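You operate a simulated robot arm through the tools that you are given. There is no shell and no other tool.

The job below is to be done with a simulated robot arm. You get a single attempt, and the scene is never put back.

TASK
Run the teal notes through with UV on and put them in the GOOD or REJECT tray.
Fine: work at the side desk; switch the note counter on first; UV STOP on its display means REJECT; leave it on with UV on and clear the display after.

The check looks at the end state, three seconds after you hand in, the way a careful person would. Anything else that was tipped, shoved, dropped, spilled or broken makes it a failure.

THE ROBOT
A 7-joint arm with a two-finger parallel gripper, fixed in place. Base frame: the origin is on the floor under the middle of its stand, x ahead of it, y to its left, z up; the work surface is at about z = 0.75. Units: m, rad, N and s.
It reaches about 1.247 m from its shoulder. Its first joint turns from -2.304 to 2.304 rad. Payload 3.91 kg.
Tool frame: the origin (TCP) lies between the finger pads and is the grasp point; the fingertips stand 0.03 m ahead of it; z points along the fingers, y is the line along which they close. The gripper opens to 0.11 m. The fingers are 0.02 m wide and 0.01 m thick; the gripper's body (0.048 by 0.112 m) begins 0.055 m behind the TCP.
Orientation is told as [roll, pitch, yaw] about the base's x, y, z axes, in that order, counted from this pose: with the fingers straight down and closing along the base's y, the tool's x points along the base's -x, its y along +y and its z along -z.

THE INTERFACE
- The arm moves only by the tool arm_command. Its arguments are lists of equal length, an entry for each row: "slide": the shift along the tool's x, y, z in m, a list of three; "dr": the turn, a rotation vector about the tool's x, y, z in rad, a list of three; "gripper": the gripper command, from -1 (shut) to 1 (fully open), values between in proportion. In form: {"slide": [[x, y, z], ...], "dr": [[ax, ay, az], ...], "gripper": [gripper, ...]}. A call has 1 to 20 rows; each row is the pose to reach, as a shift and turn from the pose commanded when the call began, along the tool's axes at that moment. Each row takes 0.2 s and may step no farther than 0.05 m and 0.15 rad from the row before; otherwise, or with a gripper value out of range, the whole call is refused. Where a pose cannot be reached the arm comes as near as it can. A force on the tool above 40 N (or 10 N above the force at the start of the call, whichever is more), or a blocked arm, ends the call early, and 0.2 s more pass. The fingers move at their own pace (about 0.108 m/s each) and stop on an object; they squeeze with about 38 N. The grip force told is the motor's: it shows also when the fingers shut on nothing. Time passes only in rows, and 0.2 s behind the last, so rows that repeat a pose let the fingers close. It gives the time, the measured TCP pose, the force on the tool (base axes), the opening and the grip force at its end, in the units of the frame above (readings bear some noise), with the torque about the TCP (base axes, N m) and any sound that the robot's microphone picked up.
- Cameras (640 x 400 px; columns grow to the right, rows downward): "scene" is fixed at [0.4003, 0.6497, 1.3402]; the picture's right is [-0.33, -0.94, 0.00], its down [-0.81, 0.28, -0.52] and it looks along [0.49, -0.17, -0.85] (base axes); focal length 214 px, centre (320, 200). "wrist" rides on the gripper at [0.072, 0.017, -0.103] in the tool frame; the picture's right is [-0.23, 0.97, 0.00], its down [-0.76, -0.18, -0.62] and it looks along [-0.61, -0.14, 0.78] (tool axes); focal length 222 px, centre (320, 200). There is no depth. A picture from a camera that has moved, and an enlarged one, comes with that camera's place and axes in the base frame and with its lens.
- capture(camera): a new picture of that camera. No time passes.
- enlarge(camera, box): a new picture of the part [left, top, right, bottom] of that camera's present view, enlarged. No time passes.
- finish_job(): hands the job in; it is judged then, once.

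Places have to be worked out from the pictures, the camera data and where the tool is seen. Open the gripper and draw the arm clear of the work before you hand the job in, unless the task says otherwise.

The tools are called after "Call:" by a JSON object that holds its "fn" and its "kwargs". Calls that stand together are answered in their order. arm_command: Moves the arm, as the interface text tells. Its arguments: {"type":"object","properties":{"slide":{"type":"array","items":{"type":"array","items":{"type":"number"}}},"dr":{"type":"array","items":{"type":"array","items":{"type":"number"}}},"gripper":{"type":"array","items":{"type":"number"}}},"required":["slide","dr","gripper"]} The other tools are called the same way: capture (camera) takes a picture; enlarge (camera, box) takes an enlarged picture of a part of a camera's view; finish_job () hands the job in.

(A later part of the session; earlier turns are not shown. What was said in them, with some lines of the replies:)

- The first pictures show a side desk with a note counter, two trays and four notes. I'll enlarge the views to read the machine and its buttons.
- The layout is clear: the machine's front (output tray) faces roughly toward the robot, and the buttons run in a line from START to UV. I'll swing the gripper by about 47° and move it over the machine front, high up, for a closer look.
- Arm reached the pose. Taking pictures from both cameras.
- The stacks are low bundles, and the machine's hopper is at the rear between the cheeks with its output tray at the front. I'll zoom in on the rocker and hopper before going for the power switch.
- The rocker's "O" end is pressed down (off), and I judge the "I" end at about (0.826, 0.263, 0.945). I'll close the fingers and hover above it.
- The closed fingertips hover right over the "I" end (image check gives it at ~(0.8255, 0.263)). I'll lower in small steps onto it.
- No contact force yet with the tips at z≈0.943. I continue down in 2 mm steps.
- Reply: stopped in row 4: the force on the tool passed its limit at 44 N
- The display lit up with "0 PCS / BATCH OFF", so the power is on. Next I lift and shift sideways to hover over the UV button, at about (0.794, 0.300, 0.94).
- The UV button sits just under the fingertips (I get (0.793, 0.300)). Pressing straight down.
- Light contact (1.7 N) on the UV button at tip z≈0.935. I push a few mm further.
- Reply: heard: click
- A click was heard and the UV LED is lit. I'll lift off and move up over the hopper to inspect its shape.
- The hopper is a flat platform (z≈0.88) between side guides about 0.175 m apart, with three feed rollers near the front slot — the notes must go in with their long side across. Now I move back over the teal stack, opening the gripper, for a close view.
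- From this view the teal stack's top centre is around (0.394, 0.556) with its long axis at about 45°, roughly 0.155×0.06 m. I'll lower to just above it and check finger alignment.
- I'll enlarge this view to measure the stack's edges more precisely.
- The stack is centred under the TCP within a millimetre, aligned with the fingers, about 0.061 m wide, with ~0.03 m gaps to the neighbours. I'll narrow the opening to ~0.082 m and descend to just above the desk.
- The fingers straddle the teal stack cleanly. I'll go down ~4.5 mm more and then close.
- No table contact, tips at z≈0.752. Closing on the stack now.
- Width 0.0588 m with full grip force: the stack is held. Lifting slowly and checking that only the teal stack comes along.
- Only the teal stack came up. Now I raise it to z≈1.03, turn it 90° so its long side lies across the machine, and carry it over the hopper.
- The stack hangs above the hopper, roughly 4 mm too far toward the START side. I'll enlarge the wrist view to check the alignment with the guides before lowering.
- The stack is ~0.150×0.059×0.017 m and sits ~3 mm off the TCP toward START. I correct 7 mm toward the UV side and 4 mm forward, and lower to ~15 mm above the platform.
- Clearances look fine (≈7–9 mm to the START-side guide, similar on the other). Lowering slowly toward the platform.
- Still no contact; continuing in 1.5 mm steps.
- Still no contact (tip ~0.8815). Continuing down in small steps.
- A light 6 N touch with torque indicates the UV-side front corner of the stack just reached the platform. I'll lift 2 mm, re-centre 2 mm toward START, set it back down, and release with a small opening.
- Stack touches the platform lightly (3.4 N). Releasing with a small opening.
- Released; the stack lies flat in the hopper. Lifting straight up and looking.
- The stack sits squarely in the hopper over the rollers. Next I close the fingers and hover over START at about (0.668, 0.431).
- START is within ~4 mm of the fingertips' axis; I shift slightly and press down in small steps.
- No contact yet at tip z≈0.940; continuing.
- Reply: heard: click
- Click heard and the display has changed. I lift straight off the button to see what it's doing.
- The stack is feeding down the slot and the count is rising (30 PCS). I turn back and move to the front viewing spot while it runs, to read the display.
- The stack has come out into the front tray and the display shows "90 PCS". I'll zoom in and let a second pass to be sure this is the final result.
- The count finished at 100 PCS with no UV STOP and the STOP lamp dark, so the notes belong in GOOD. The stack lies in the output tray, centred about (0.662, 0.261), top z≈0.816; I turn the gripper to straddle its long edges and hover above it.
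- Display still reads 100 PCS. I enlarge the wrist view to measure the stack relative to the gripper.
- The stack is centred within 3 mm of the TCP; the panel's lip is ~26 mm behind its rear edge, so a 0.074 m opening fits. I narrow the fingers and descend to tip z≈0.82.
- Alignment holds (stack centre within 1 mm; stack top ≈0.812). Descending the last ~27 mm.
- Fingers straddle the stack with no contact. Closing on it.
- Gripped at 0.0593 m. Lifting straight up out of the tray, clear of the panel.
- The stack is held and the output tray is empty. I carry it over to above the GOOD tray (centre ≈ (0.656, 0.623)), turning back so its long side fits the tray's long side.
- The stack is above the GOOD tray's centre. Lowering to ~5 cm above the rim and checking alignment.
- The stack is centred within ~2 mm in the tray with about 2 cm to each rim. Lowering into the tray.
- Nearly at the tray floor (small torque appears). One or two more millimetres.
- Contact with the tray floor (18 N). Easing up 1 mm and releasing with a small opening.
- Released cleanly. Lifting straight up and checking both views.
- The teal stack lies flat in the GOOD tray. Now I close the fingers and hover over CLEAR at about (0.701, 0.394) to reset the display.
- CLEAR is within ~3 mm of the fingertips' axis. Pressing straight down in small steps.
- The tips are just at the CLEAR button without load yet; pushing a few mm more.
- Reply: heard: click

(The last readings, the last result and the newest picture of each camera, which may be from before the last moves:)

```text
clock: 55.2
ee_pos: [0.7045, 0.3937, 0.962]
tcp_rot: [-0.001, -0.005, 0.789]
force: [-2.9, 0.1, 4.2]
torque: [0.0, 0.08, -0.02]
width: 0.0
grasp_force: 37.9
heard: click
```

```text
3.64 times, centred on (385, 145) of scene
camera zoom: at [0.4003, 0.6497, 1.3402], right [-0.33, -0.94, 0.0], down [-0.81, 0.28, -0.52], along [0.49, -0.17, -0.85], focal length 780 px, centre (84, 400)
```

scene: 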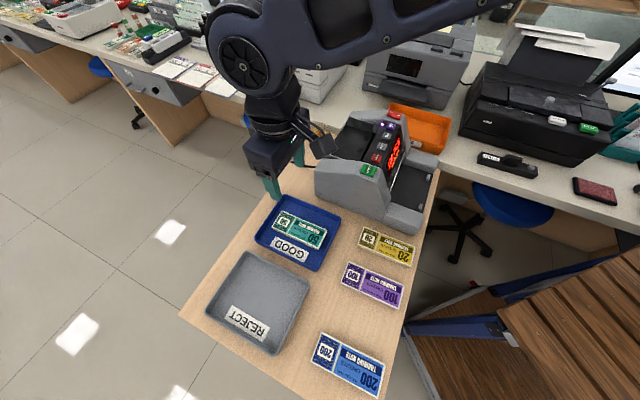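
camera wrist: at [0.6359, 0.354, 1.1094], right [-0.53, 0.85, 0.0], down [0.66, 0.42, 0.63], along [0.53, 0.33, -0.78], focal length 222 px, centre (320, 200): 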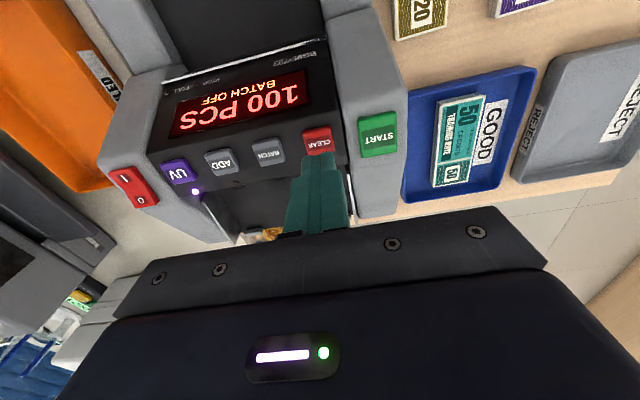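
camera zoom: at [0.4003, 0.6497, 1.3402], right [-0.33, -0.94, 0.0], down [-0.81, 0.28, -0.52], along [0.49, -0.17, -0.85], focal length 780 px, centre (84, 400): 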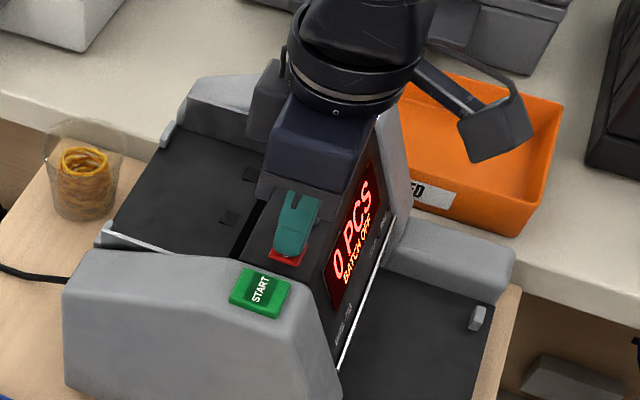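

The display has been cleared to "0 PCS". Lifting straight up, then drawing the arm back clear with the gripper open.

Call:
{"fn": "arm_command", "kwargs": {"slide": [[0, 0, -0.02], [0, 0, -0.06], [0, 0, -0.1], [0.02, 0, -0.14], [0.05, 0, -0.17], [0.08, 0, -0.2], [0.12, 0, -0.22], [0.16, 0, -0.23], [0.2, 0, -0.23]], "dr": [[0, 0, 0], [0, 0, 0], [0, 0, 0], [0, 0, 0], [0, 0, 0], [0, 0, 0], [0, 0, 0], [0, 0, 0], [0, 0, 0]], "gripper": [-1, -1, -1, -1, 0, 1, 1, 1, 1]}}

Call:
{"fn": "capture", "kwargs": {"camera": "scene"}}

Call:
{"fn": "capture", "kwargs": {"camera": "wrist"}}

Call:
{"fn": "enlarge", "kwargs": {"camera": "scene", "box": [310, 90, 450, 230]}}

```text
clock: 57.2
ee_pos: [0.5653, 0.2514, 1.1891]
tcp_rot: [0.001, -0.001, 0.789]
force: [0.3, -0.3, 0.4]
torque: [-0.03, 0.05, -0.02]
width: 0.1097
grasp_force: 0.0
```

```text
taken
```

scene: 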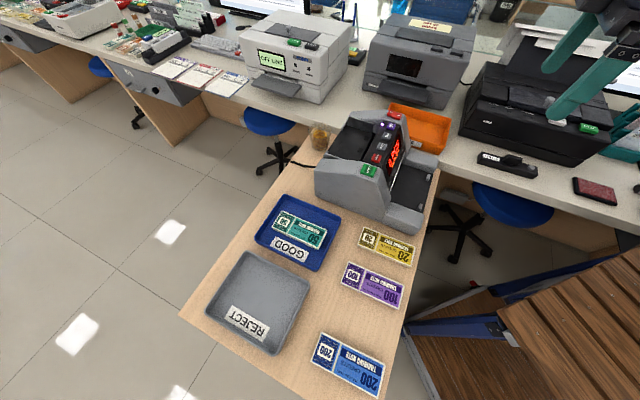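

```text
taken
camera wrist: at [0.5017, 0.2118, 1.2934], right [-0.53, 0.85, 0.0], down [0.66, 0.42, 0.62], along [0.53, 0.33, -0.78], focal length 222 px, centre (320, 200)
```

wrist: 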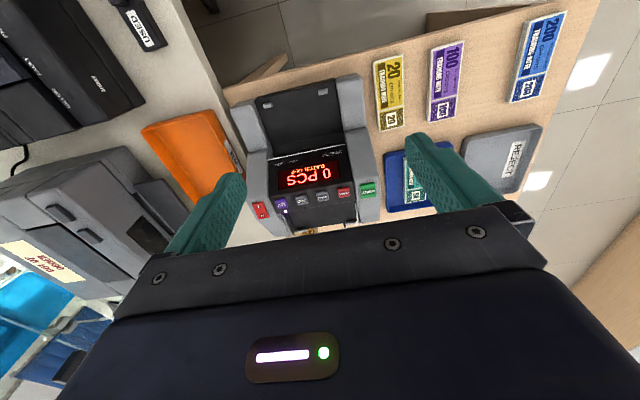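

```text
2.86 times, centred on (380, 160) of scene
camera zoom: at [0.4003, 0.6497, 1.3402], right [-0.33, -0.94, 0.0], down [-0.81, 0.28, -0.52], along [0.49, -0.17, -0.85], focal length 613 px, centre (149, 314)
```

zoom: 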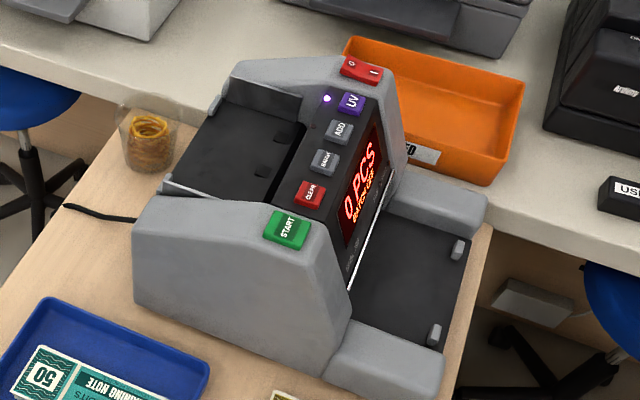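

The counter is on with its UV lamp lit and the display reads 0 PCS. The teal notes are flat in GOOD, everything else is where it was, and the arm is clear with the gripper open. Handing in.

Call:
{"fn": "finish_job", "kwargs": {}}

```text
The job is handed in.
```

The teal notes went through the counter with UV on and are now in the GOOD tray. The count finished at 100 PCS and UV STOP did not appear in any of my checks of the display.

The counter was switched on first and is still on, with the UV lamp lit and the display cleared to 0 PCS. The other three note stacks and the REJECT tray were not touched. The arm is drawn back with the gripper open, and the job is handed in.
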